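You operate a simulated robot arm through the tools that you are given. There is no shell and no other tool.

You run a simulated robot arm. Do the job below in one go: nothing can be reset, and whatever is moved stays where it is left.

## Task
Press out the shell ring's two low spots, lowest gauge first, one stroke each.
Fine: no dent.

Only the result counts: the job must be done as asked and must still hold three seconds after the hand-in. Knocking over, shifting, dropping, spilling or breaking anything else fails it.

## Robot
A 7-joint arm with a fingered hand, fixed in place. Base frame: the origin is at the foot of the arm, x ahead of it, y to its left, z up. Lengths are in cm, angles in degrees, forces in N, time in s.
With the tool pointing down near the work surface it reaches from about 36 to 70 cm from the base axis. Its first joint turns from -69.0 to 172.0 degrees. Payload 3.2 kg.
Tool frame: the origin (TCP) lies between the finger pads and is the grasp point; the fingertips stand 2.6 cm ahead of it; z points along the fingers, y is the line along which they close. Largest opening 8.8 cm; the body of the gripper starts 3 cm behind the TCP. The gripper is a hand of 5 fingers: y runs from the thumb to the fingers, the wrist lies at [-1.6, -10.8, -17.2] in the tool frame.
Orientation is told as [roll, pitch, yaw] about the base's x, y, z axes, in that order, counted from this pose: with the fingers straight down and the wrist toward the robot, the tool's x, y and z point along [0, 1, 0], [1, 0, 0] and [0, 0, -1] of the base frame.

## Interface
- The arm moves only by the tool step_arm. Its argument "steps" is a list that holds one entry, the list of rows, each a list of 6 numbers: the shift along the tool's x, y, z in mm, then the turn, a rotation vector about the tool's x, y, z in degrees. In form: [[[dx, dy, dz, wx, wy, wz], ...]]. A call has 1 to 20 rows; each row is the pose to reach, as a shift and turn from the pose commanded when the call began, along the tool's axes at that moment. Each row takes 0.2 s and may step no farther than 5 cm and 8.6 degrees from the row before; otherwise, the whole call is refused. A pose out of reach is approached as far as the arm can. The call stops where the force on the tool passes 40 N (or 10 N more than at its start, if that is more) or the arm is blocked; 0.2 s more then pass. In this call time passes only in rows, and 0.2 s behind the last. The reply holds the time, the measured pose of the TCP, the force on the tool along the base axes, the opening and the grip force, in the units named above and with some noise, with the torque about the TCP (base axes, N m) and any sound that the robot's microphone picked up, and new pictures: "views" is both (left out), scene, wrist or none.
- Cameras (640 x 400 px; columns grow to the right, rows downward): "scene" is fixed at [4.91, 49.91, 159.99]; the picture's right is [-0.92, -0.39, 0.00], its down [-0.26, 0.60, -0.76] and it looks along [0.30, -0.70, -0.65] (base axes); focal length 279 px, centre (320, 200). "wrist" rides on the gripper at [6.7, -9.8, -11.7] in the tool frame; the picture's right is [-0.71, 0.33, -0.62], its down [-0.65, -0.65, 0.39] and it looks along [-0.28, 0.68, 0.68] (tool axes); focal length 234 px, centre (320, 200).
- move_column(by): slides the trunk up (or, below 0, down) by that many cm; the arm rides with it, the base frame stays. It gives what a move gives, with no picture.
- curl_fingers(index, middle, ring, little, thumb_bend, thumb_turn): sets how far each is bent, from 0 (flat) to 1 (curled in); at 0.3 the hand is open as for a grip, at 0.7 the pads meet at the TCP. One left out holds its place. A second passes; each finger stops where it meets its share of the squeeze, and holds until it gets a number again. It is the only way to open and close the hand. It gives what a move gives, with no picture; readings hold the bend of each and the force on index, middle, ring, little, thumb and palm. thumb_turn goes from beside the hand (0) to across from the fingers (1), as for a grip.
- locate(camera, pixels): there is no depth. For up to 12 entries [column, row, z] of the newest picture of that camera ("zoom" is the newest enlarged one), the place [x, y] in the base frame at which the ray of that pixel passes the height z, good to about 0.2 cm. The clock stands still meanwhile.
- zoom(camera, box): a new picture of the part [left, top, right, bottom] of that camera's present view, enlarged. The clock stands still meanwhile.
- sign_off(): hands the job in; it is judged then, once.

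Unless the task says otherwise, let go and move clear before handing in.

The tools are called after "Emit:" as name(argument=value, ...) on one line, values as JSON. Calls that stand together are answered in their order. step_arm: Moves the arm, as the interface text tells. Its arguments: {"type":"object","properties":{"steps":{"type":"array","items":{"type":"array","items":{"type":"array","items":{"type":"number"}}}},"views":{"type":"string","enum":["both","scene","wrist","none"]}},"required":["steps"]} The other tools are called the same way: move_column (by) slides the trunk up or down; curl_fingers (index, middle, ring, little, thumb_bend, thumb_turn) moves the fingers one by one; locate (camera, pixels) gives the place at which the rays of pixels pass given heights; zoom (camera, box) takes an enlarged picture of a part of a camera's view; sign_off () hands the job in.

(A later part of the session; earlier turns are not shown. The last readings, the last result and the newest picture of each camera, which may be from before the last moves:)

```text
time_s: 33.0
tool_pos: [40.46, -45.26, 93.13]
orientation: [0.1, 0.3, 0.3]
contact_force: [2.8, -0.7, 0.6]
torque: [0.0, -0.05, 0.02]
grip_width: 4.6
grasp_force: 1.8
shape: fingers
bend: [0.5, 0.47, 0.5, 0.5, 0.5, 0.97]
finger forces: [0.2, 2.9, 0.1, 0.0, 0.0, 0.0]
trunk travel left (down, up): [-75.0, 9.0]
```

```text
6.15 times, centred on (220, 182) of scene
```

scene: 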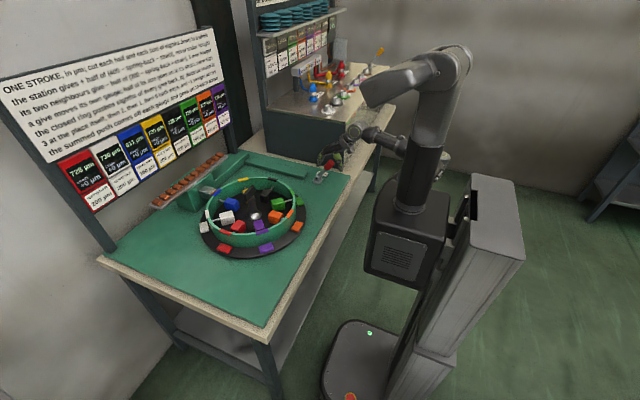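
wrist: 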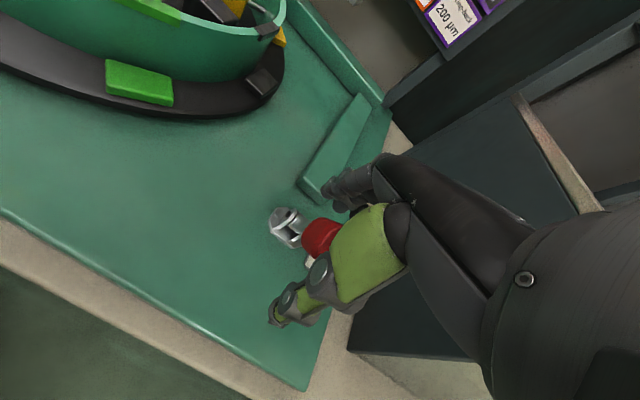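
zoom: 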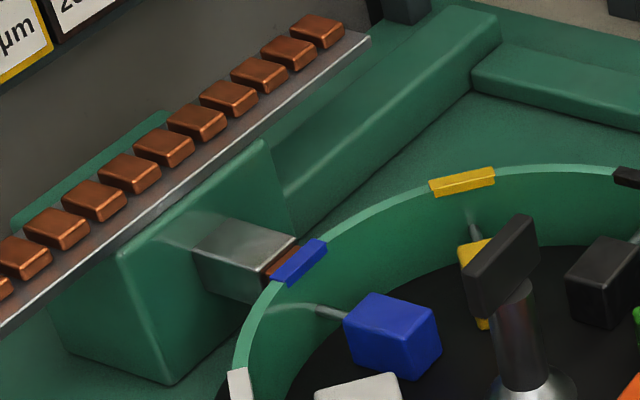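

The lever gives 3 N and moved slightly toward "pull", so it isn't on a stop. The ram hasn't moved. I'll ease back to see whether it springs to its old angle.

Emit:
step_arm(steps=[[[0, 4, 0, 0, 0, 0], [0, 9, 0, 0, 0, 0]]], views="none")

Emit:
zoom(camera="scene", box=[295, 135, 359, 185])

```text
time_s: 33.6
tool_pos: [41.39, -45.37, 92.97]
orientation: [0.1, 0.3, 0.2]
contact_force: [-1.2, 0.1, 0.5]
torque: [-0.01, 0.06, 0.0]
grip_width: 4.71
grasp_force: 0.5
shape: fingers
bend: [0.5, 0.5, 0.5, 0.5, 0.49, 0.97]
finger forces: [0.1, 0.1, 0.0, 0.0, 1.2, 0.1]
trunk travel left (down, up): [-75.0, 9.0]
```

```text
8.00 times, centred on (327, 160) of scene
```

zoom: 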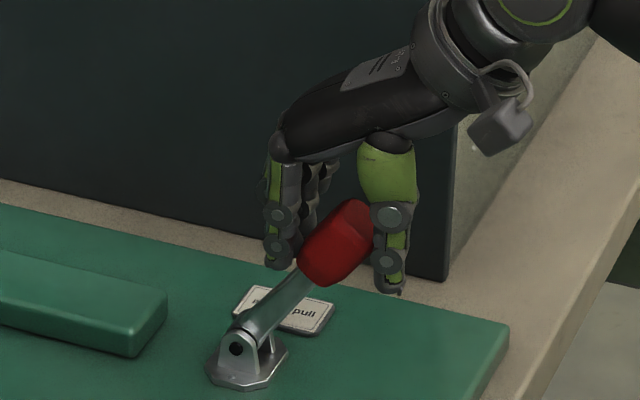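

Now the thumb touches with 1.2 N and the lever is back near its rest angle. I'll nudge it 1 cm the other way (push) to compare the feel and watch the ram.

Emit:
step_arm(steps=[[[0, 5, 0, 0, 0, 0], [0, 10, 0, 0, 0, 0]]], views="none")

Emit:
zoom(camera="scene", box=[295, 135, 359, 185])

Emit:
zoom(camera="scene", box=[180, 150, 260, 215])

```text
time_s: 34.2
tool_pos: [42.19, -45.34, 93.14]
orientation: [0.0, 0.1, 0.2]
contact_force: [-7.3, 1.0, 5.9]
torque: [0.03, 0.18, -0.03]
grip_width: 5.25
grasp_force: 3.8
shape: fingers
bend: [0.5, 0.5, 0.5, 0.5, 0.46, 0.97]
finger forces: [0.0, 0.1, 0.0, 0.0, 6.6, 0.0]
trunk travel left (down, up): [-75.0, 9.0]
```

```text
8.00 times, centred on (327, 160) of scene
```

zoom: 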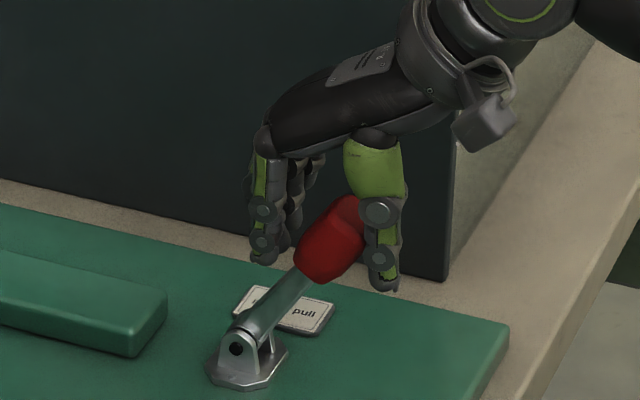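

```text
6.15 times, centred on (220, 182) of scene
```

zoom: 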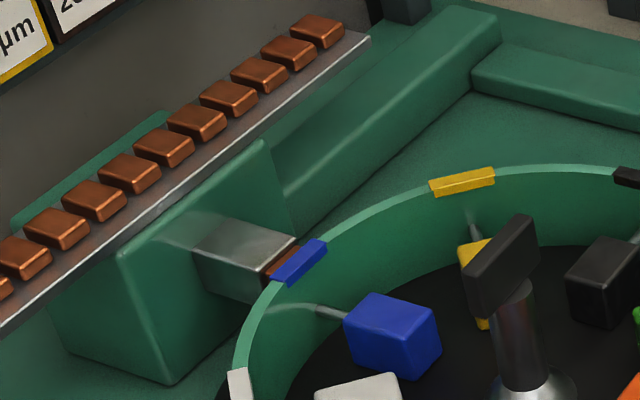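

Pushing meets 7.3 N and the thumb gives way while the lever stays at its rest angle, so it moves freely only toward "pull". I'll pull it about 2 cm, following its arc, and look at the lever and ram.

Emit:
step_arm(steps=[[[0, -8, 0, 0, 0, 0], [0, -16, 0, 0, 0, 0], [0, -22, 3, 0, 0, 0], [0, -28, 6, 0, 0, 0]]], views="none")

Emit:
zoom(camera="scene", box=[295, 135, 359, 185])

Emit:
zoom(camera="scene", box=[180, 150, 260, 215])

```text
time_s: 35.2
tool_pos: [39.89, -45.3, 92.56]
orientation: [0.1, -0.1, 0.3]
contact_force: [9.4, -1.1, 6.2]
torque: [-0.05, -0.44, -0.01]
grip_width: 4.83
grasp_force: 5.2
shape: fingers
bend: [0.48, 0.42, 0.5, 0.5, 0.5, 0.97]
finger forces: [2.1, 8.6, 0.0, 0.0, 0.0, 0.0]
trunk travel left (down, up): [-75.0, 9.0]
```

```text
8.00 times, centred on (327, 160) of scene
```

zoom: 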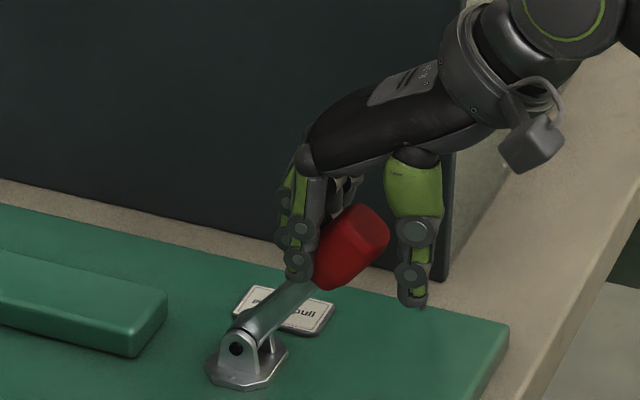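

```text
6.15 times, centred on (220, 182) of scene
```

zoom: 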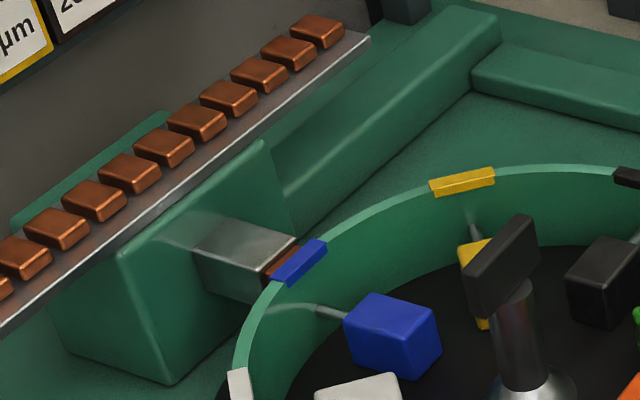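

Pulling now meets 9.4 N and the fingers yield, with the lever about 5° past rest. I'll open the hand to see whether the lever springs back by itself or stays.

Emit:
curl_fingers(index=0.3, middle=0.3, ring=0.3, little=0.3, thumb_bend=0.3)

Emit:
zoom(camera="scene", box=[295, 135, 359, 185])

```text
time_s: 36.2
tool_pos: [39.56, -45.41, 92.32]
orientation: [0.2, 0.3, 0.3]
contact_force: [-0.5, -0.3, -0.1]
torque: [-0.03, 0.01, -0.03]
grip_width: 8.74
grasp_force: 0.0
shape: fingers
bend: [0.3, 0.3, 0.3, 0.3, 0.3, 0.97]
finger forces: [0.1, 0.0, 0.0, 0.0, 0.0, 0.0]
trunk travel left (down, up): [-75.0, 9.0]
```

```text
8.00 times, centred on (327, 160) of scene
```

zoom: 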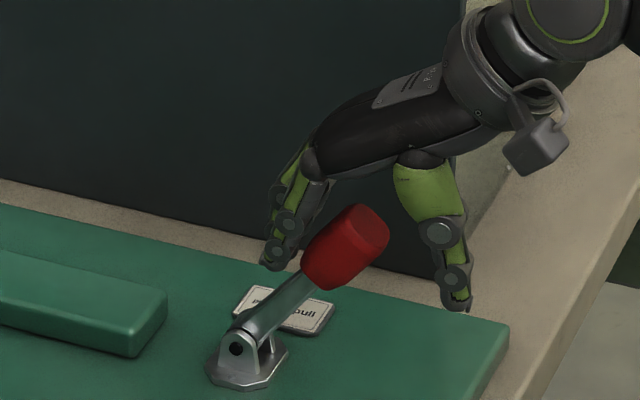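

The lever stays where I left it, so it holds by friction rather than springing back, and it may be near its pull end. I'll check the displays in case anything has registered.

Emit:
zoom(camera="scene", box=[50, 75, 240, 215])

Emit:
zoom(camera="scene", box=[308, 150, 348, 184])

```text
2.86 times, centred on (145, 145) of scene
```

zoom: 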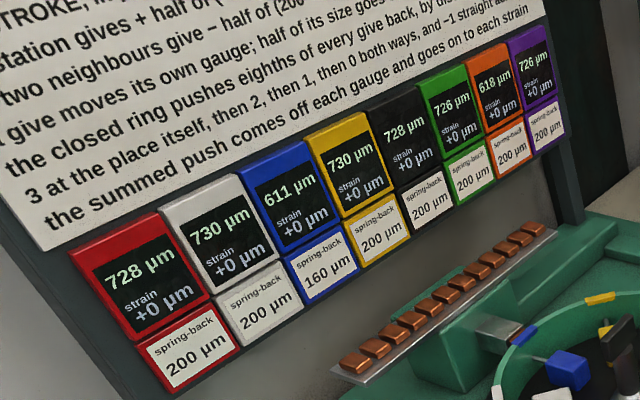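

```text
11.76 times, centred on (328, 167) of scene
```

zoom: 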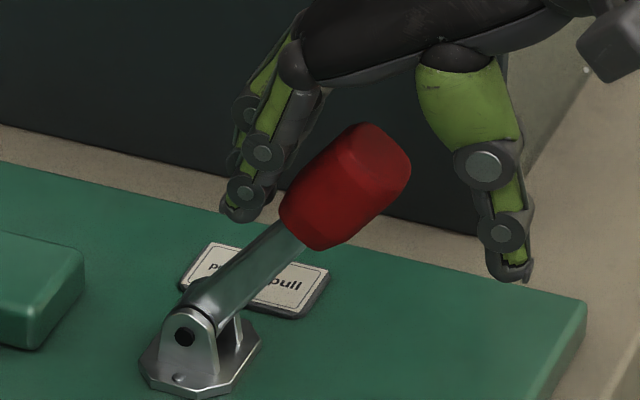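

No gauge has changed and the lever sits only about 3° nearer the robot than at the start. I'll grip the knob firmly so I can feel whether the pull direction has a hard end.

Emit:
curl_fingers(index=0.75, middle=0.75, ring=0.75, little=0.75, thumb_bend=0.75)

Emit:
zoom(camera="scene", box=[308, 150, 348, 184])

```text
time_s: 37.2
tool_pos: [39.79, -45.42, 92.51]
orientation: [0.0, 0.3, 0.4]
contact_force: [11.0, 3.6, 3.1]
torque: [-0.07, -0.46, 0.08]
grip_width: 1.86
grasp_force: 14.2
shape: fingers
bend: [0.74, 0.41, 0.75, 0.75, 0.66, 0.96]
finger forces: [8.9, 10.6, 1.5, 0.0, 7.1, 0.1]
trunk travel left (down, up): [-75.0, 9.0]
```

```text
11.76 times, centred on (328, 167) of scene
```

zoom: 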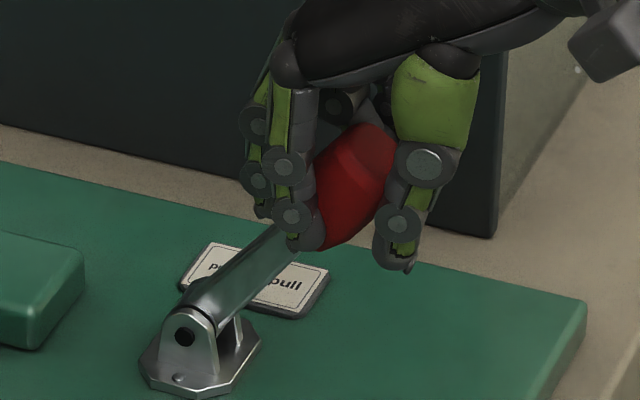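

Gripped with 14 N, and the hand already pulls the knob with 11 N without the lever moving. I'll pull another 1 cm and read the force.

Emit:
step_arm(steps=[[[0, -5, 1, 0, 0, 0], [0, -10, 3, 0, 0, 0]]], views="none")

Emit:
zoom(camera="scene", box=[308, 150, 348, 184])

```text
time_s: 37.8
tool_pos: [39.25, -45.24, 92.31]
orientation: [-0.1, -0.1, 0.5]
contact_force: [22.7, 2.8, 10.1]
torque: [-0.1, -0.72, 0.16]
grip_width: 1.23
grasp_force: 13.7
shape: fingers
bend: [0.74, 0.37, 0.75, 0.75, 0.73, 0.97]
finger forces: [9.0, 14.6, 2.3, 0.0, 2.0, 0.0]
trunk travel left (down, up): [-75.0, 9.0]
```

```text
11.76 times, centred on (328, 167) of scene
```

zoom: 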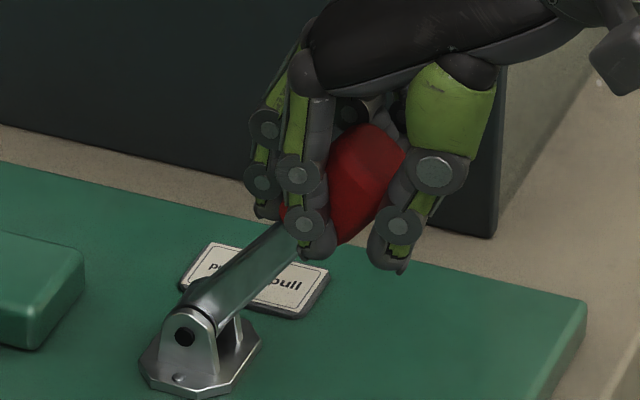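

At 22.7 N the lever still doesn't move, so this is the hard "pull" end; the only travel left is toward "push". I'll let go, rise clear, and make a fist for a stiffer push.

Emit:
curl_fingers(index=0.3, middle=0.3, ring=0.3, little=0.3, thumb_bend=0.3)

Emit:
step_arm(steps=[[[0, 5, -30, 0, 0, 0], [0, 5, -70, 0, 0, 0], [0, -15, -110, 0, 0, 0]]], views="none")

Emit:
curl_fingers(index=1.0, middle=1.0, ring=1.0, little=1.0, thumb_bend=0.9)

Emit:
zoom(camera="scene", box=[290, 115, 370, 185])

Emit:
zoom(camera="wrist", box=[200, 150, 420, 350])

```text
time_s: 38.8
tool_pos: [38.63, -45.19, 92.04]
orientation: [0.0, 0.2, 0.3]
contact_force: [-2.7, 8.4, 1.7]
torque: [-0.01, -0.13, 0.4]
grip_width: 8.17
grasp_force: 6.6
shape: fingers
bend: [0.35, 0.25, 0.3, 0.3, 0.3, 0.97]
finger forces: [8.9, 4.3, 0.5, 0.1, 0.0, 0.0]
trunk travel left (down, up): [-75.0, 9.0]
```

```text
time_s: 39.6
tool_pos: [36.96, -45.4, 103.16]
orientation: [0.1, 0.2, 0.1]
contact_force: [0.1, 0.2, 0.3]
torque: [-0.02, -0.02, -0.03]
grip_width: 8.75
grasp_force: 0.1
shape: fingers
bend: [0.3, 0.3, 0.3, 0.3, 0.3, 0.97]
finger forces: [0.0, 0.0, 0.0, 0.0, 0.1, 0.1]
trunk travel left (down, up): [-75.0, 9.0]
```

```text
time_s: 40.6
tool_pos: [37.01, -45.33, 103.04]
orientation: [0.1, 0.3, 0.3]
contact_force: [-0.1, 0.0, -0.1]
torque: [-0.01, 0.01, -0.03]
grip_width: 0.03
grasp_force: 0.1
shape: fingers
bend: [0.79, 1.0, 1.0, 1.0, 0.8, 0.97]
finger forces: [0.1, 0.0, 0.0, 0.0, 0.0, 0.1]
trunk travel left (down, up): [-75.0, 9.0]
```

```text
5.71 times, centred on (330, 150) of scene
```

zoom: 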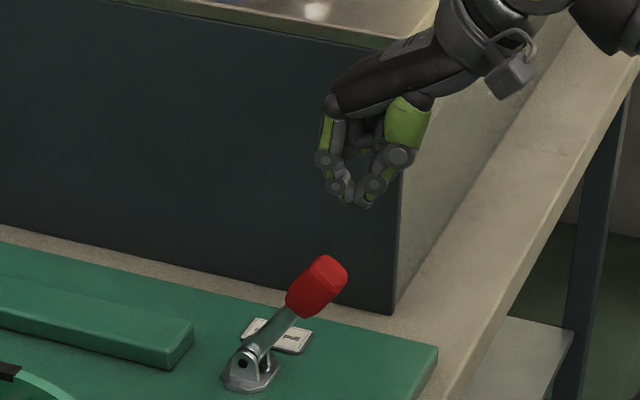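

```text
2.00 times, centred on (310, 250) of wrist
```

zoom: 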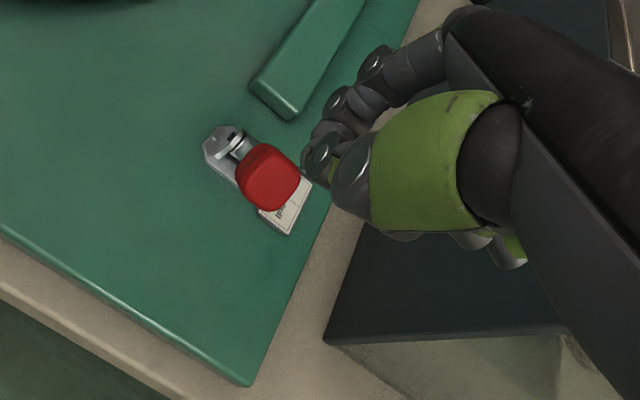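

The index and thumb close into a backed loop, which should push stiffly. I'll lower it on the near side of the knob at (35.5, -46.6, 94.2) without touching yet.

Emit:
step_arm(steps=[[[-6, -8, 20, 0, 0, 0], [-13, -15, 45, 0, 0, 0], [-13, -15, 70, 0, 0, 0], [-13, -15, 88, 0, 0, 0]]], views="none")

Emit:
zoom(camera="scene", box=[308, 150, 348, 184])

Emit:
zoom(camera="wrist", box=[200, 150, 420, 350])

```text
time_s: 41.6
tool_pos: [35.38, -46.85, 94.17]
orientation: [0.2, 0.2, 0.3]
contact_force: [-0.4, -0.4, 0.1]
torque: [-0.02, 0.03, 0.03]
grip_width: 0.0
grasp_force: 0.0
shape: fingers
bend: [0.83, 1.0, 1.0, 1.0, 0.83, 0.97]
finger forces: [0.0, 0.1, 0.0, 0.1, 0.0, 0.0]
trunk travel left (down, up): [-75.0, 9.0]
```

```text
11.76 times, centred on (328, 167) of scene
```

zoom: 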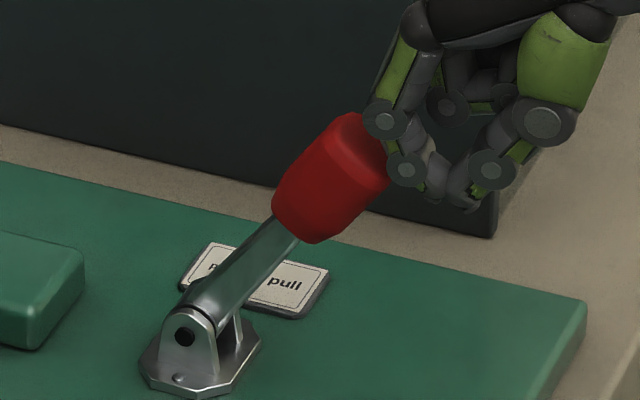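

```text
2.00 times, centred on (310, 250) of wrist
```

zoom: 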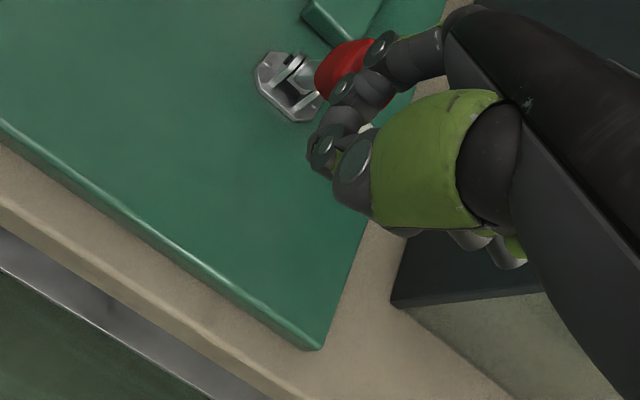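

The lever is back at its starting angle and the index knuckle is just short of the knob. I'll push slowly toward +x and read the force.

Emit:
step_arm(steps=[[[0, 5, 0, 0, 0, 0], [0, 10, 0, 0, 0, 0], [0, 15, 0, 0, 0, 0], [0, 20, 0, 0, 0, 0]]], views="none")

Emit:
zoom(camera="scene", box=[308, 150, 348, 184])

Emit:
zoom(camera="scene", box=[180, 150, 260, 215])

```text
time_s: 42.6
tool_pos: [37.2, -46.69, 94.65]
orientation: [0.0, -0.2, 0.0]
contact_force: [-13.6, -2.7, 16.1]
torque: [0.2, -0.4, 0.11]
grip_width: 0.01
grasp_force: 11.1
shape: fingers
bend: [0.84, 1.0, 1.0, 1.0, 0.82, 0.97]
finger forces: [21.7, 0.0, 0.1, 0.0, 0.0, 0.0]
trunk travel left (down, up): [-75.0, 9.0]
```

```text
11.76 times, centred on (328, 167) of scene
```

zoom: 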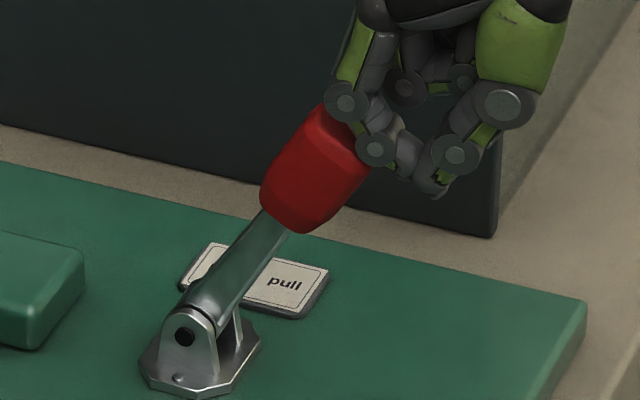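

```text
6.15 times, centred on (220, 182) of scene
```

zoom: 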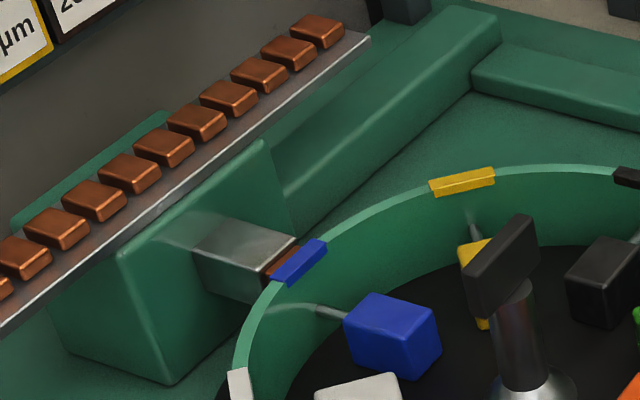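

The lever moved about 5° toward "push" at 13.6 N, but the knuckle is riding on top of the knob (16 N upward). The ram is unchanged. I'll back off, drop 2 cm and push from lower down.

Emit:
step_arm(steps=[[[0, -10, 0, 0, 0, 0], [0, -22, 0, 0, 0, 0], [0, -22, 12, 0, 0, 0], [0, -22, 22, 0, 0, 0]]], views="none")

Emit:
zoom(camera="scene", box=[308, 150, 348, 184])

```text
time_s: 43.6
tool_pos: [34.95, -46.58, 92.64]
orientation: [-0.1, -0.4, 0.0]
contact_force: [-13.0, -1.0, 23.2]
torque: [0.26, -0.88, 0.12]
grip_width: 0.02
grasp_force: 11.2
shape: fingers
bend: [0.84, 1.0, 1.0, 1.0, 0.82, 0.97]
finger forces: [23.1, 0.0, 0.0, 0.1, 0.1, 0.0]
trunk travel left (down, up): [-75.0, 9.0]
```

```text
11.76 times, centred on (328, 167) of scene
```

zoom: 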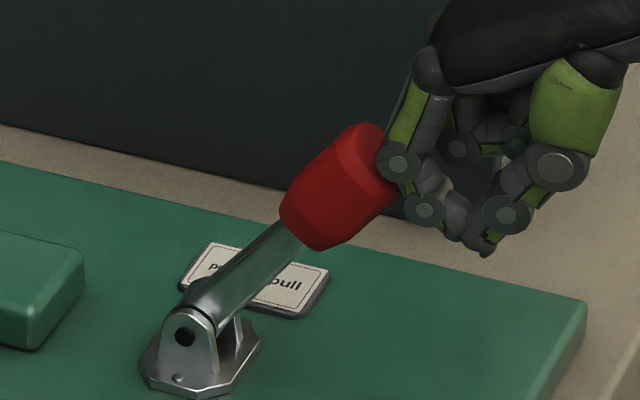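

My knuckle pressed the knob back down to its pull end. I'll lift clear and turn the hand to yaw -90, so the rigid side of the index finger can do the pushing.

Emit:
step_arm(steps=[[[0, -5, -20, 0, 0, 0], [0, -5, -60, 0, 0, 0], [0, -5, -110, 0, 0, 0], [0, 0, -110, 0, 0, 8], [0, 0, -110, 0, 0, 16], [0, 0, -110, 0, 0, 24], [0, 0, -110, 0, 0, 32], [0, 0, -110, 0, 0, 40], [0, 0, -110, 0, 0, 48], [0, 0, -110, 0, 0, 56], [0, 0, -110, 0, 0, 64], [0, 0, -110, 0, 0, 72], [0, 0, -110, 0, 0, 80], [0, 0, -110, 0, 0, 88], [0, 0, -110, 0, 0, 90]]], views="none")

Emit:
curl_fingers(index=0.72, middle=0.72, ring=0.72, little=0.72, thumb_bend=0.72)

Emit:
zoom(camera="scene", box=[290, 115, 370, 185])

Emit:
zoom(camera="wrist", box=[200, 150, 420, 350])

```text
time_s: 46.8
tool_pos: [35.43, -46.67, 103.11]
orientation: [-0.2, 0.2, -89.9]
contact_force: [-0.2, 1.0, 0.1]
torque: [0.0, 0.0, -0.02]
grip_width: 0.02
grasp_force: 0.1
shape: fingers
bend: [0.84, 1.0, 1.0, 1.0, 0.82, 0.97]
finger forces: [0.1, 0.0, 0.0, 0.0, 0.0, 0.0]
trunk travel left (down, up): [-75.0, 9.0]
```

```text
time_s: 47.8
tool_pos: [35.43, -46.75, 103.06]
orientation: [-0.2, 0.1, -89.6]
contact_force: [-0.2, 0.2, 0.1]
torque: [0.0, 0.0, -0.01]
grip_width: 0.0
grasp_force: 0.0
shape: fingers
bend: [0.72, 0.72, 0.72, 0.72, 0.71, 0.97]
finger forces: [0.0, 0.1, 0.0, 0.0, 0.0, 0.0]
trunk travel left (down, up): [-75.0, 9.0]
```

```text
5.71 times, centred on (330, 150) of scene
```

zoom: 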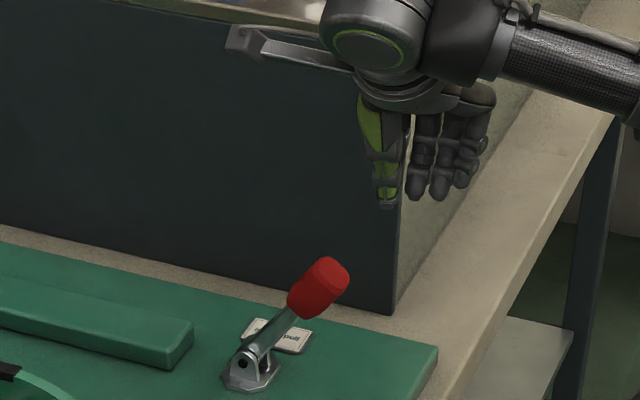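

```text
2.00 times, centred on (310, 250) of wrist
```

zoom: 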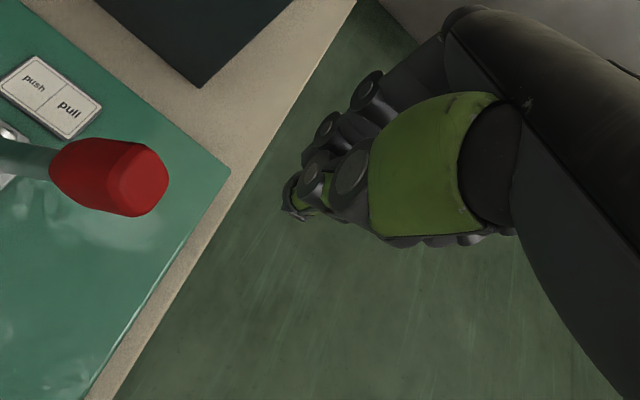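

From this side the thumb and index lead toward +x with the other fingers behind. I'll lower to z ≈ 92.5 on the near side of the knob, aligned so the index side will meet it.

Emit:
step_arm(steps=[[[-4, -11, 25, 0, 0, 0], [-6, -22, 50, 0, 0, 0], [-6, -22, 80, 0, 0, 0], [-6, -22, 105, 0, 0, 0]]], views="none")

Emit:
zoom(camera="scene", box=[300, 145, 356, 185])

Emit:
zoom(camera="wrist", box=[150, 150, 420, 350])

```text
time_s: 48.8
tool_pos: [34.87, -44.6, 92.66]
orientation: [-0.2, 0.1, -89.7]
contact_force: [-0.2, 0.3, -0.2]
torque: [0.02, 0.01, -0.01]
grip_width: 0.0
grasp_force: 0.0
shape: fingers
bend: [0.72, 0.72, 0.72, 0.72, 0.71, 0.97]
finger forces: [0.1, 0.1, 0.1, 0.0, 0.0, 0.0]
trunk travel left (down, up): [-75.0, 9.0]
```

```text
10.00 times, centred on (328, 165) of scene
```

zoom: 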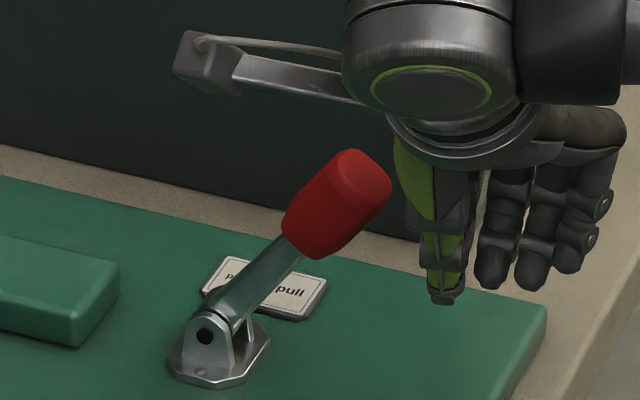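

```text
2.00 times, centred on (285, 250) of wrist
```

zoom: 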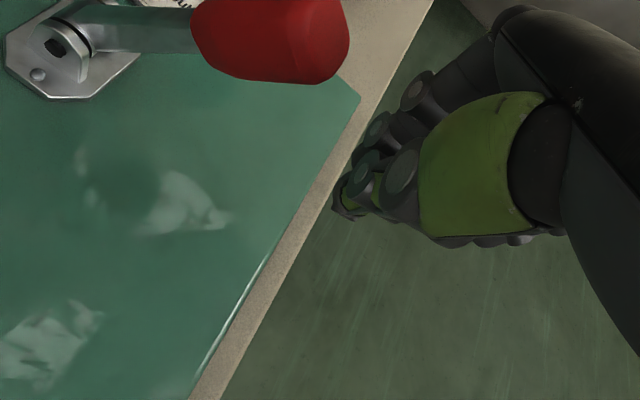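

The index side is lined up just short of the knob. I'll push slowly in +x and watch the force.

Emit:
step_arm(steps=[[[8, 0, 0, 0, 0, 0], [16, 0, 0, 0, 0, 0], [24, 0, 0, 0, 0, 0], [30, 0, 0, 0, 0, 0], [36, 0, 0, 0, 0, 0], [42, 0, 0, 0, 0, 0]]], views="none")

Emit:
zoom(camera="scene", box=[300, 145, 356, 185])

Emit:
zoom(camera="scene", box=[180, 150, 260, 215])

```text
time_s: 50.2
tool_pos: [38.53, -44.39, 92.86]
orientation: [0.2, 0.1, -89.7]
contact_force: [-6.6, -1.5, 6.6]
torque: [-0.22, -0.21, -0.13]
grip_width: 0.0
grasp_force: 5.0
shape: fingers
bend: [0.72, 0.72, 0.72, 0.72, 0.71, 0.97]
finger forces: [9.4, 0.0, 0.0, 0.1, 0.0, 0.1]
trunk travel left (down, up): [-75.0, 9.0]
```

```text
10.00 times, centred on (328, 165) of scene
```

zoom: 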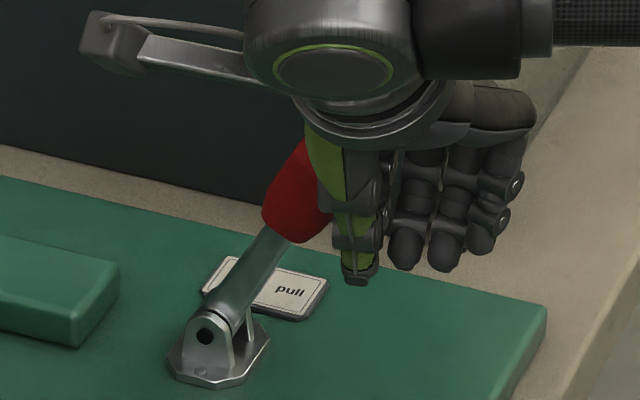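

```text
6.15 times, centred on (220, 182) of scene
```

zoom: 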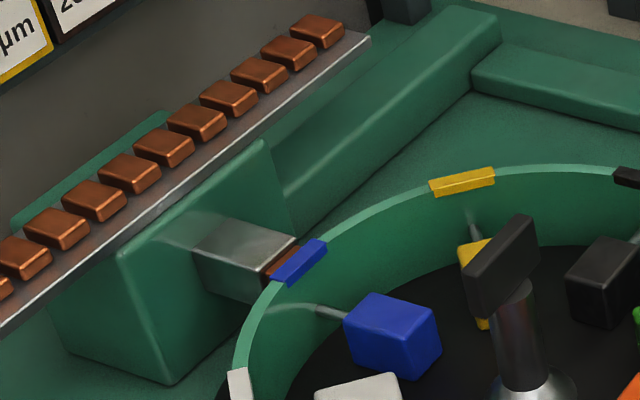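

The lever is swinging freely toward "push" against only a few newtons, now near -25°, and the ram hasn't moved. I'll carry it to just short of upright and check the displays and the ram again.

Emit:
step_arm(steps=[[[8, 0, 0, 0, 0, 0], [16, 0, 0, 0, 0, 0], [24, 0, 0, 0, 0, 0], [32, 0, 0, 0, 0, 0], [38, 0, 0, 0, 0, 0]]], views="scene")

Emit:
zoom(camera="scene", box=[300, 145, 356, 185])

Emit:
zoom(camera="scene", box=[180, 150, 260, 215])

```text
time_s: 50.9
tool_pos: [40.5, -44.44, 92.78]
orientation: [-0.1, -0.2, -89.9]
contact_force: [-1.7, 0.3, 0.8]
torque: [-0.1, -0.06, -0.04]
grip_width: 0.02
grasp_force: 1.2
shape: fingers
bend: [0.72, 0.72, 0.72, 0.72, 0.71, 0.97]
finger forces: [2.4, 0.1, 0.0, 0.0, 0.1, 0.0]
trunk travel left (down, up): [-75.0, 9.0]
stopped in row 3: the force on the tool passed its limit at 42 N (the readings are from after the stop); the commanded pose is now the measured one
```

scene: 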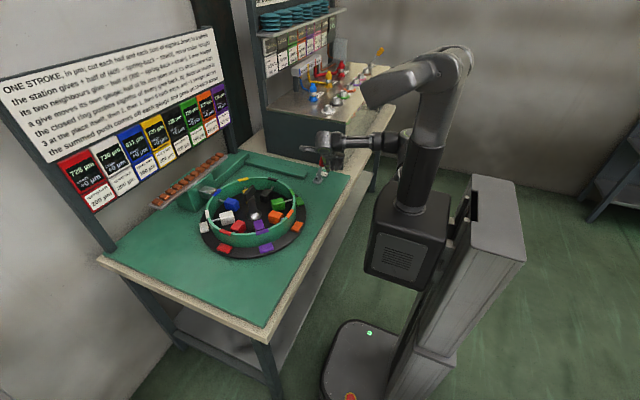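

```text
10.00 times, centred on (328, 165) of scene
```

zoom: 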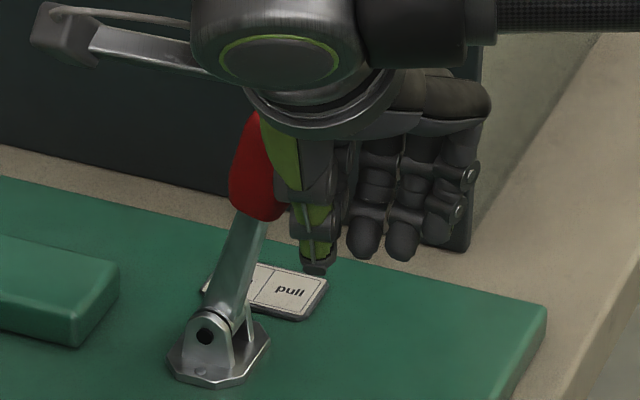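

```text
6.15 times, centred on (220, 182) of scene
```

zoom: 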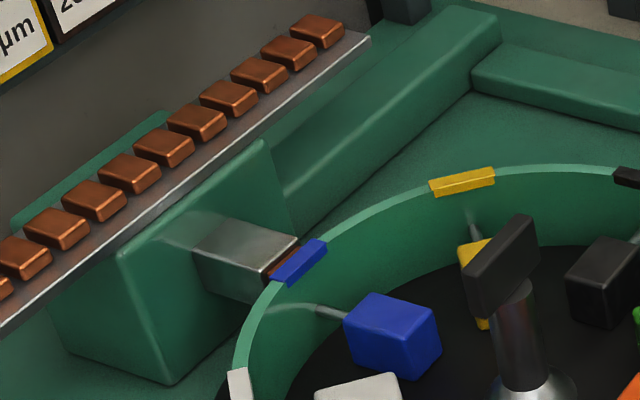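

The call stopped on a brief 42 N spike with the lever near -15°, and the ram has edged slightly toward the ring, so "push" drives the ram. I'll check the displays before continuing.

Emit:
zoom(camera="scene", box=[50, 75, 240, 215])

Emit:
zoom(camera="scene", box=[205, 170, 245, 200])

```text
2.86 times, centred on (145, 145) of scene
```

zoom: 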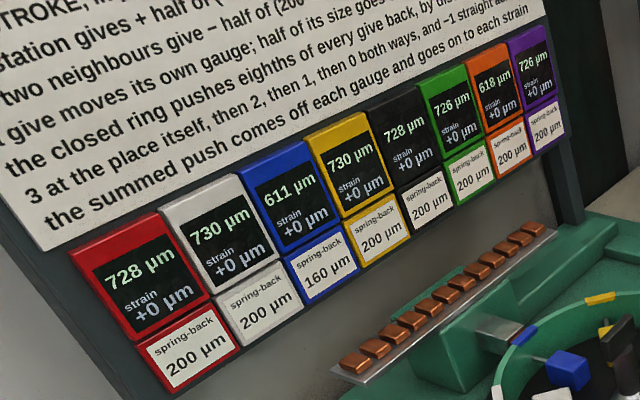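

```text
13.33 times, centred on (225, 185) of scene
```

zoom: 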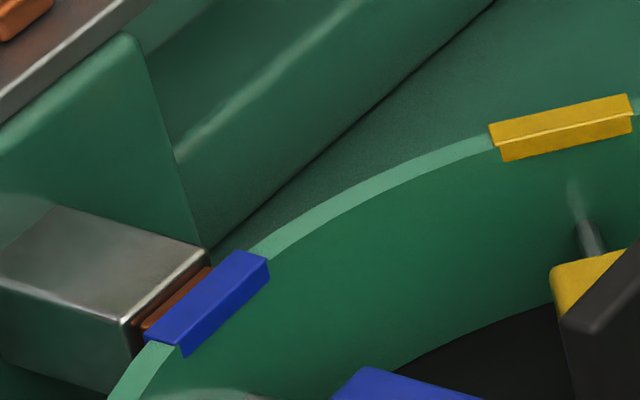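

No gauge has changed yet, and the ram is visibly closer to the ring. I'll keep pushing in smaller, slower steps toward the "push" end.

Emit:
step_arm(steps=[[[4, 0, 0, 0, 0, 0], [8, 0, 0, 0, 0, 0], [12, 0, 0, 0, 0, 0], [16, 0, 0, 0, 0, 0], [20, 0, 0, 0, 0, 0], [24, 0, 0, 0, 0, 0]]], views="none")

Emit:
zoom(camera="scene", box=[300, 145, 356, 185])

Emit:
zoom(camera="scene", box=[205, 170, 245, 200])

```text
time_s: 52.3
tool_pos: [43.09, -44.58, 92.99]
orientation: [0.0, -0.3, -89.9]
contact_force: [-0.9, 0.3, 2.2]
torque: [-0.01, -0.04, -0.01]
grip_width: 0.0
grasp_force: 0.9
shape: fingers
bend: [0.72, 0.72, 0.72, 0.72, 0.71, 0.97]
finger forces: [1.2, 0.0, 0.0, 0.1, 0.0, 0.0]
trunk travel left (down, up): [-75.0, 9.0]
```

```text
10.00 times, centred on (328, 165) of scene
```

zoom: 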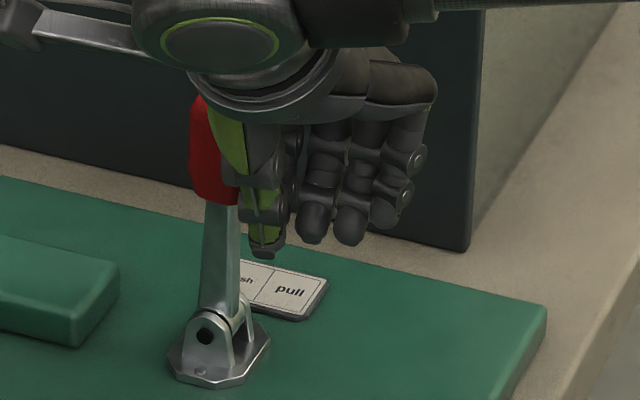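

```text
13.33 times, centred on (225, 185) of scene
```

zoom: 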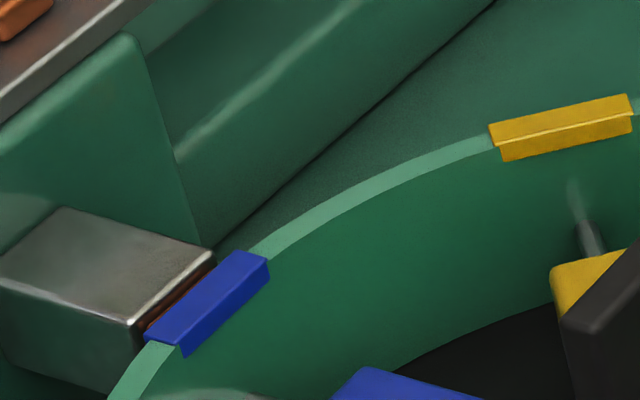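

The lever is near upright and the ram has closed most of its gap. I'll keep pushing steadily.

Emit:
step_arm(steps=[[[4, 0, 0, 0, 0, 0], [8, 0, 0, 0, 0, 0], [12, 0, 0, 0, 0, 0], [16, 0, 0, 0, 0, 0], [20, 0, 0, 0, 0, 0], [24, 0, 0, 0, 0, 0], [28, 0, 0, 0, 0, 0], [32, 0, 0, 0, 0, 0]]], views="none")

Emit:
zoom(camera="scene", box=[300, 145, 356, 185])

Emit:
zoom(camera="scene", box=[205, 170, 245, 200])

Emit:
zoom(camera="scene", box=[50, 75, 240, 215])

```text
time_s: 54.1
tool_pos: [46.29, -44.61, 92.88]
orientation: [0.0, -0.2, -90.0]
contact_force: [-1.9, 0.3, 0.0]
torque: [0.04, -0.02, -0.03]
grip_width: 0.0
grasp_force: 0.1
shape: fingers
bend: [0.72, 0.72, 0.72, 0.72, 0.71, 0.97]
finger forces: [1.1, 0.0, 0.0, 0.1, 0.0, 0.0]
trunk travel left (down, up): [-75.0, 9.0]
```

```text
10.00 times, centred on (328, 165) of scene
```

zoom: 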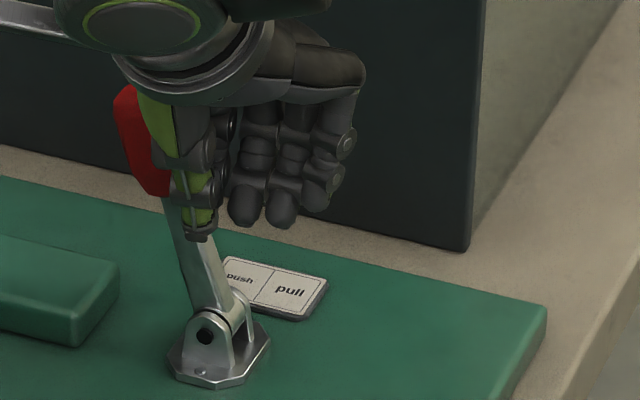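

```text
13.33 times, centred on (225, 185) of scene
```

zoom: 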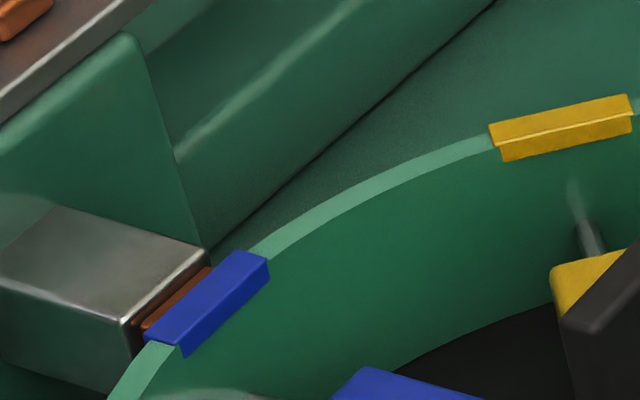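

```text
2.86 times, centred on (145, 145) of scene
```

zoom: 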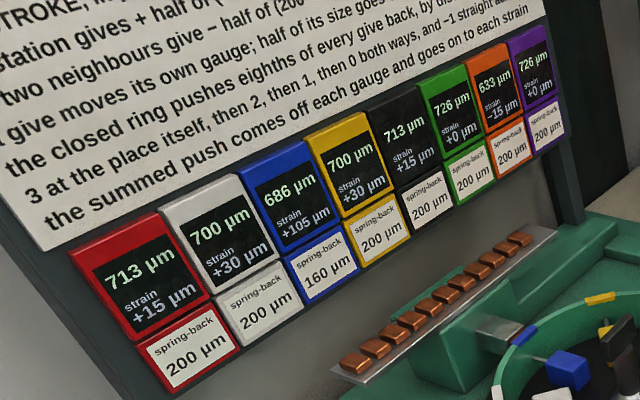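

The stroke registered: blue reads 686 (+105), white and yellow 700 (+30), red and black 713 (+15), orange 633 (-15), just as the rules predict. The ram peaked at the lever's upright and is drawing back, so passing upright is the stroke; I'll carry the lever on to the push end without crossing back.

Emit:
step_arm(steps=[[[4, 0, 0, 0, 0, 0], [8, 0, 0, 0, 0, 0], [12, 0, 0, 0, 0, 0], [16, 0, 0, 0, 0, 0], [20, 0, 0, 0, 0, 0], [24, 0, 0, 0, 0, 0], [28, 0, 0, 0, 0, 0], [32, 0, 0, 0, 0, 0], [36, 0, 0, 0, 0, 0]]], views="none")

Emit:
zoom(camera="scene", box=[300, 145, 356, 185])

Emit:
zoom(camera="scene", box=[205, 170, 245, 200])

```text
time_s: 56.1
tool_pos: [49.42, -44.73, 92.78]
orientation: [-0.2, -0.2, -90.2]
contact_force: [-15.0, 1.4, -4.2]
torque: [0.05, 0.36, -0.06]
grip_width: 0.01
grasp_force: 8.1
shape: fingers
bend: [0.72, 0.72, 0.72, 0.72, 0.71, 0.97]
finger forces: [15.7, 0.0, 0.1, 0.1, 0.0, 0.0]
trunk travel left (down, up): [-75.0, 9.0]
```

```text
10.00 times, centred on (328, 165) of scene
```

zoom: 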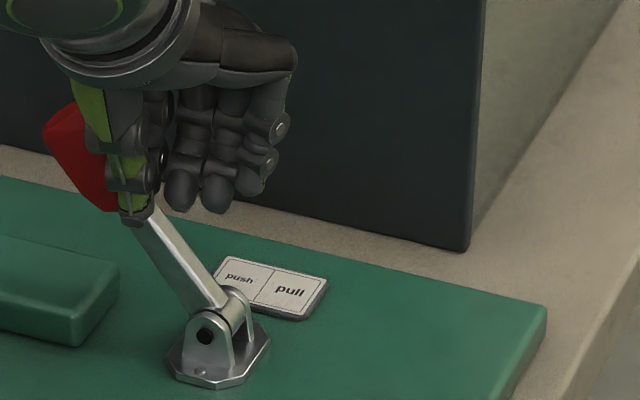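

```text
13.33 times, centred on (225, 185) of scene
```

zoom: 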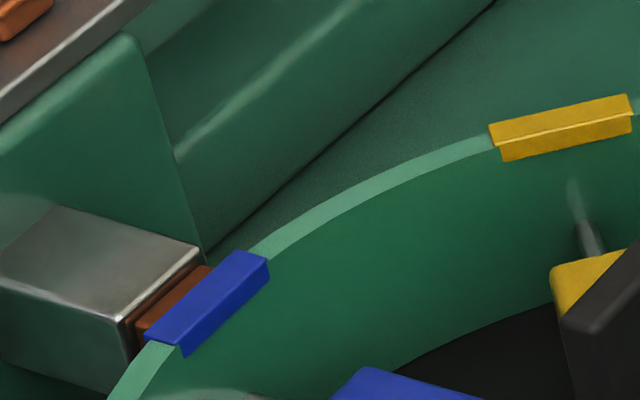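

The lever is at its push end and the ram has drawn back. I'll step the hand away from the knob and rise, then check the gauges hold.

Emit:
step_arm(steps=[[[-10, 0, 0, 0, 0, 0], [-20, 0, 0, 0, 0, 0], [-22, 0, -35, 0, 0, 0], [-22, 0, -75, 0, 0, 0], [-22, 0, -115, 0, 0, 0], [-22, 0, -130, 0, 0, 0]]])

Emit:
zoom(camera="scene", box=[50, 75, 240, 215])

Emit:
zoom(camera="scene", box=[300, 145, 356, 185])

```text
time_s: 57.5
tool_pos: [47.85, -44.56, 106.15]
orientation: [0.1, -0.2, -90.0]
contact_force: [-1.0, 1.2, -0.5]
torque: [0.0, -0.01, 0.02]
grip_width: 0.0
grasp_force: 0.0
shape: fingers
bend: [0.72, 0.72, 0.72, 0.72, 0.71, 0.97]
finger forces: [0.0, 0.0, 0.0, 0.0, 0.0, 0.0]
trunk travel left (down, up): [-75.0, 9.0]
```

scene: 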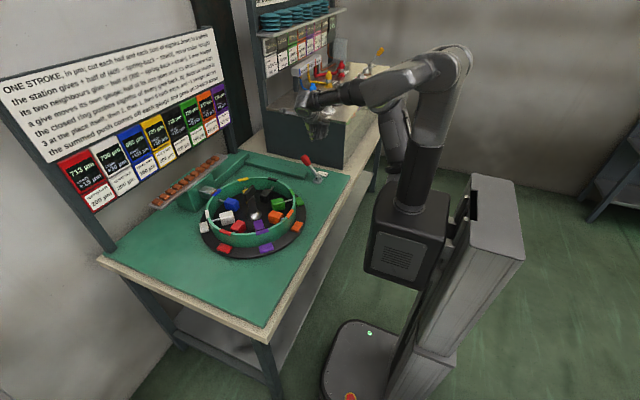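
wrist: 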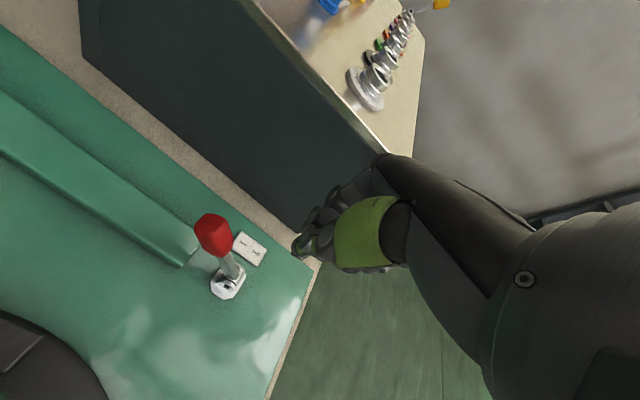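

```text
2.86 times, centred on (145, 145) of scene
```

zoom: 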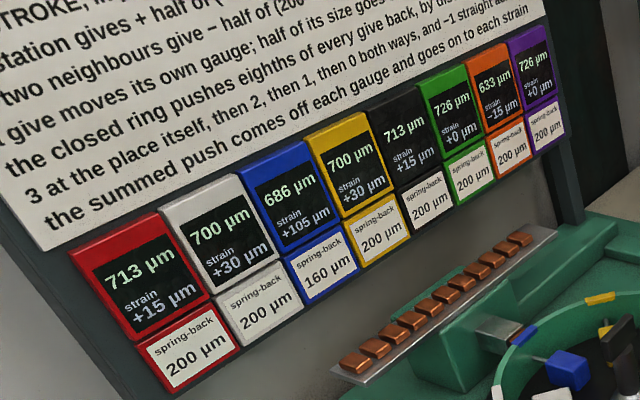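

```text
10.00 times, centred on (328, 165) of scene
```

zoom: 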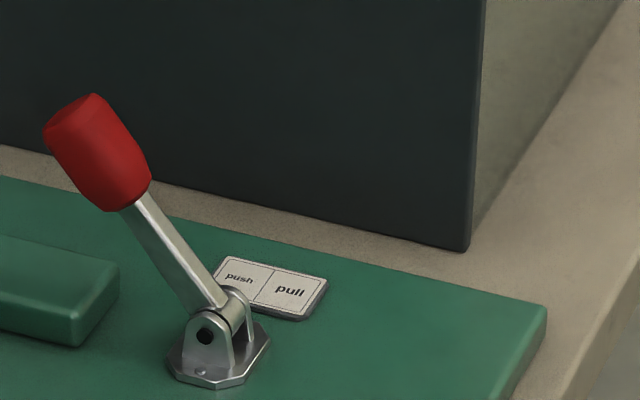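

Gauges hold, and orange at 633 is now lowest. Since pulling the lever back may count as a stroke, I'll leave it at "push" and turn orange to the station first; I'm carrying the hand back over the ring at z 106.

Emit:
step_arm(steps=[[[5, -23, 0, 0, 0, -7.5], [10, -46, 0, 0, 0, -15], [15, -69, 0, 0, 0, -22.5], [20, -92, 0, 0, 0, -30], [25, -115, 0, 0, 0, -37.5], [30, -138, 0, 0, 0, -45], [35, -161, 0, 0, 0, -52.5], [40, -184, 0, 0, 0, -60], [45, -207, 0, 0, 0, -67.5], [50, -230, 0, 0, 0, -75], [56, -253, 0, 0, 0, -82.5], [62, -280, 0, 0, 0, -90]]])

Emit:
zoom(camera="scene", box=[190, 150, 318, 260])

```text
time_s: 60.1
tool_pos: [53.9, -16.67, 105.75]
orientation: [-0.1, 0.0, 0.3]
contact_force: [0.6, 0.6, 0.0]
torque: [0.01, 0.02, 0.03]
grip_width: 0.0
grasp_force: 0.0
shape: fingers
bend: [0.72, 0.72, 0.72, 0.72, 0.71, 0.97]
finger forces: [0.0, 0.0, 0.0, 0.0, 0.0, 0.0]
trunk travel left (down, up): [-75.0, 9.0]
```

scene: 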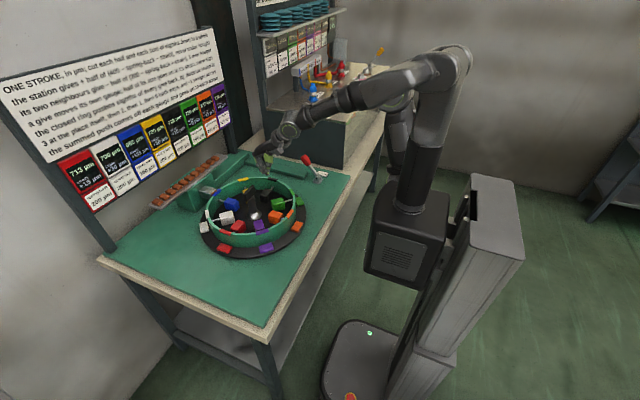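
wrist: 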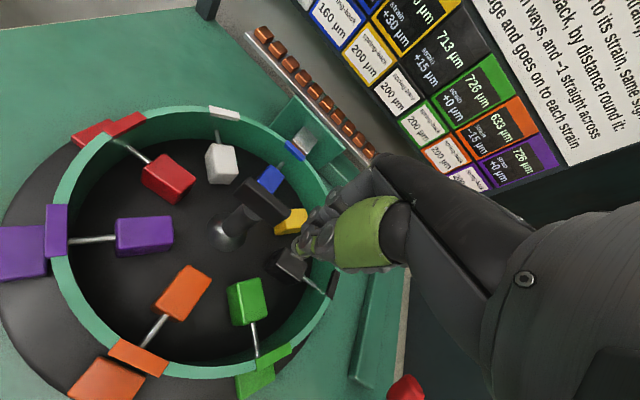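

```text
3.64 times, centred on (254, 205) of scene
```

zoom: 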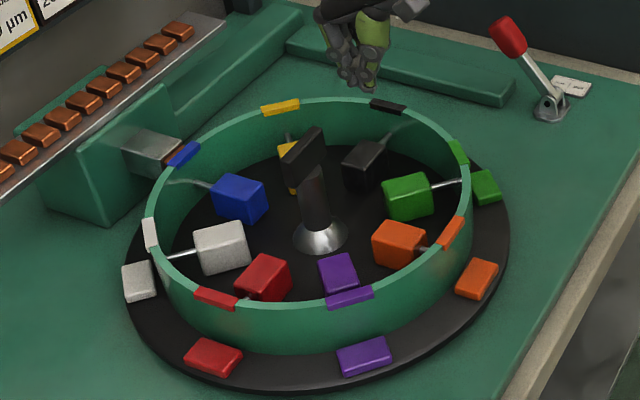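

Blue is still at the station and the bar lies along y. I'll zoom on the bar to fix its position before lowering.

Emit:
zoom(camera="wrist", box=[200, 160, 328, 260])

Emit:
zoom(camera="scene", box=[205, 155, 301, 215])

```text
4.00 times, centred on (264, 210) of wrist
```

zoom: 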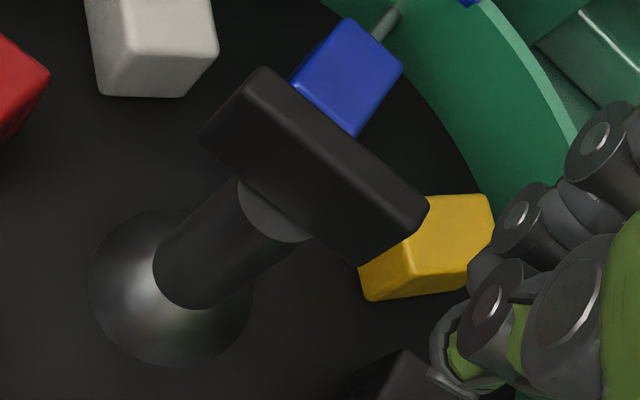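

```text
6.67 times, centred on (253, 185) of scene
```

zoom: 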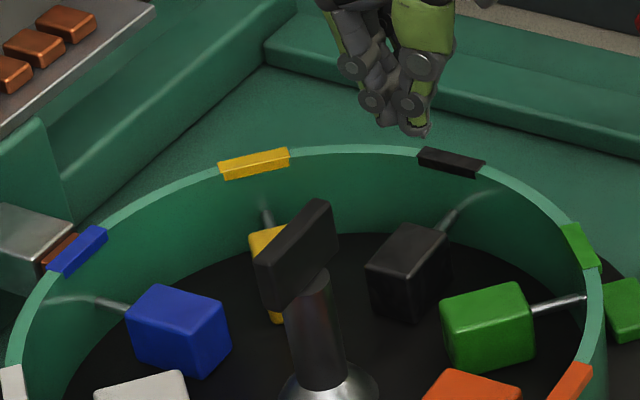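

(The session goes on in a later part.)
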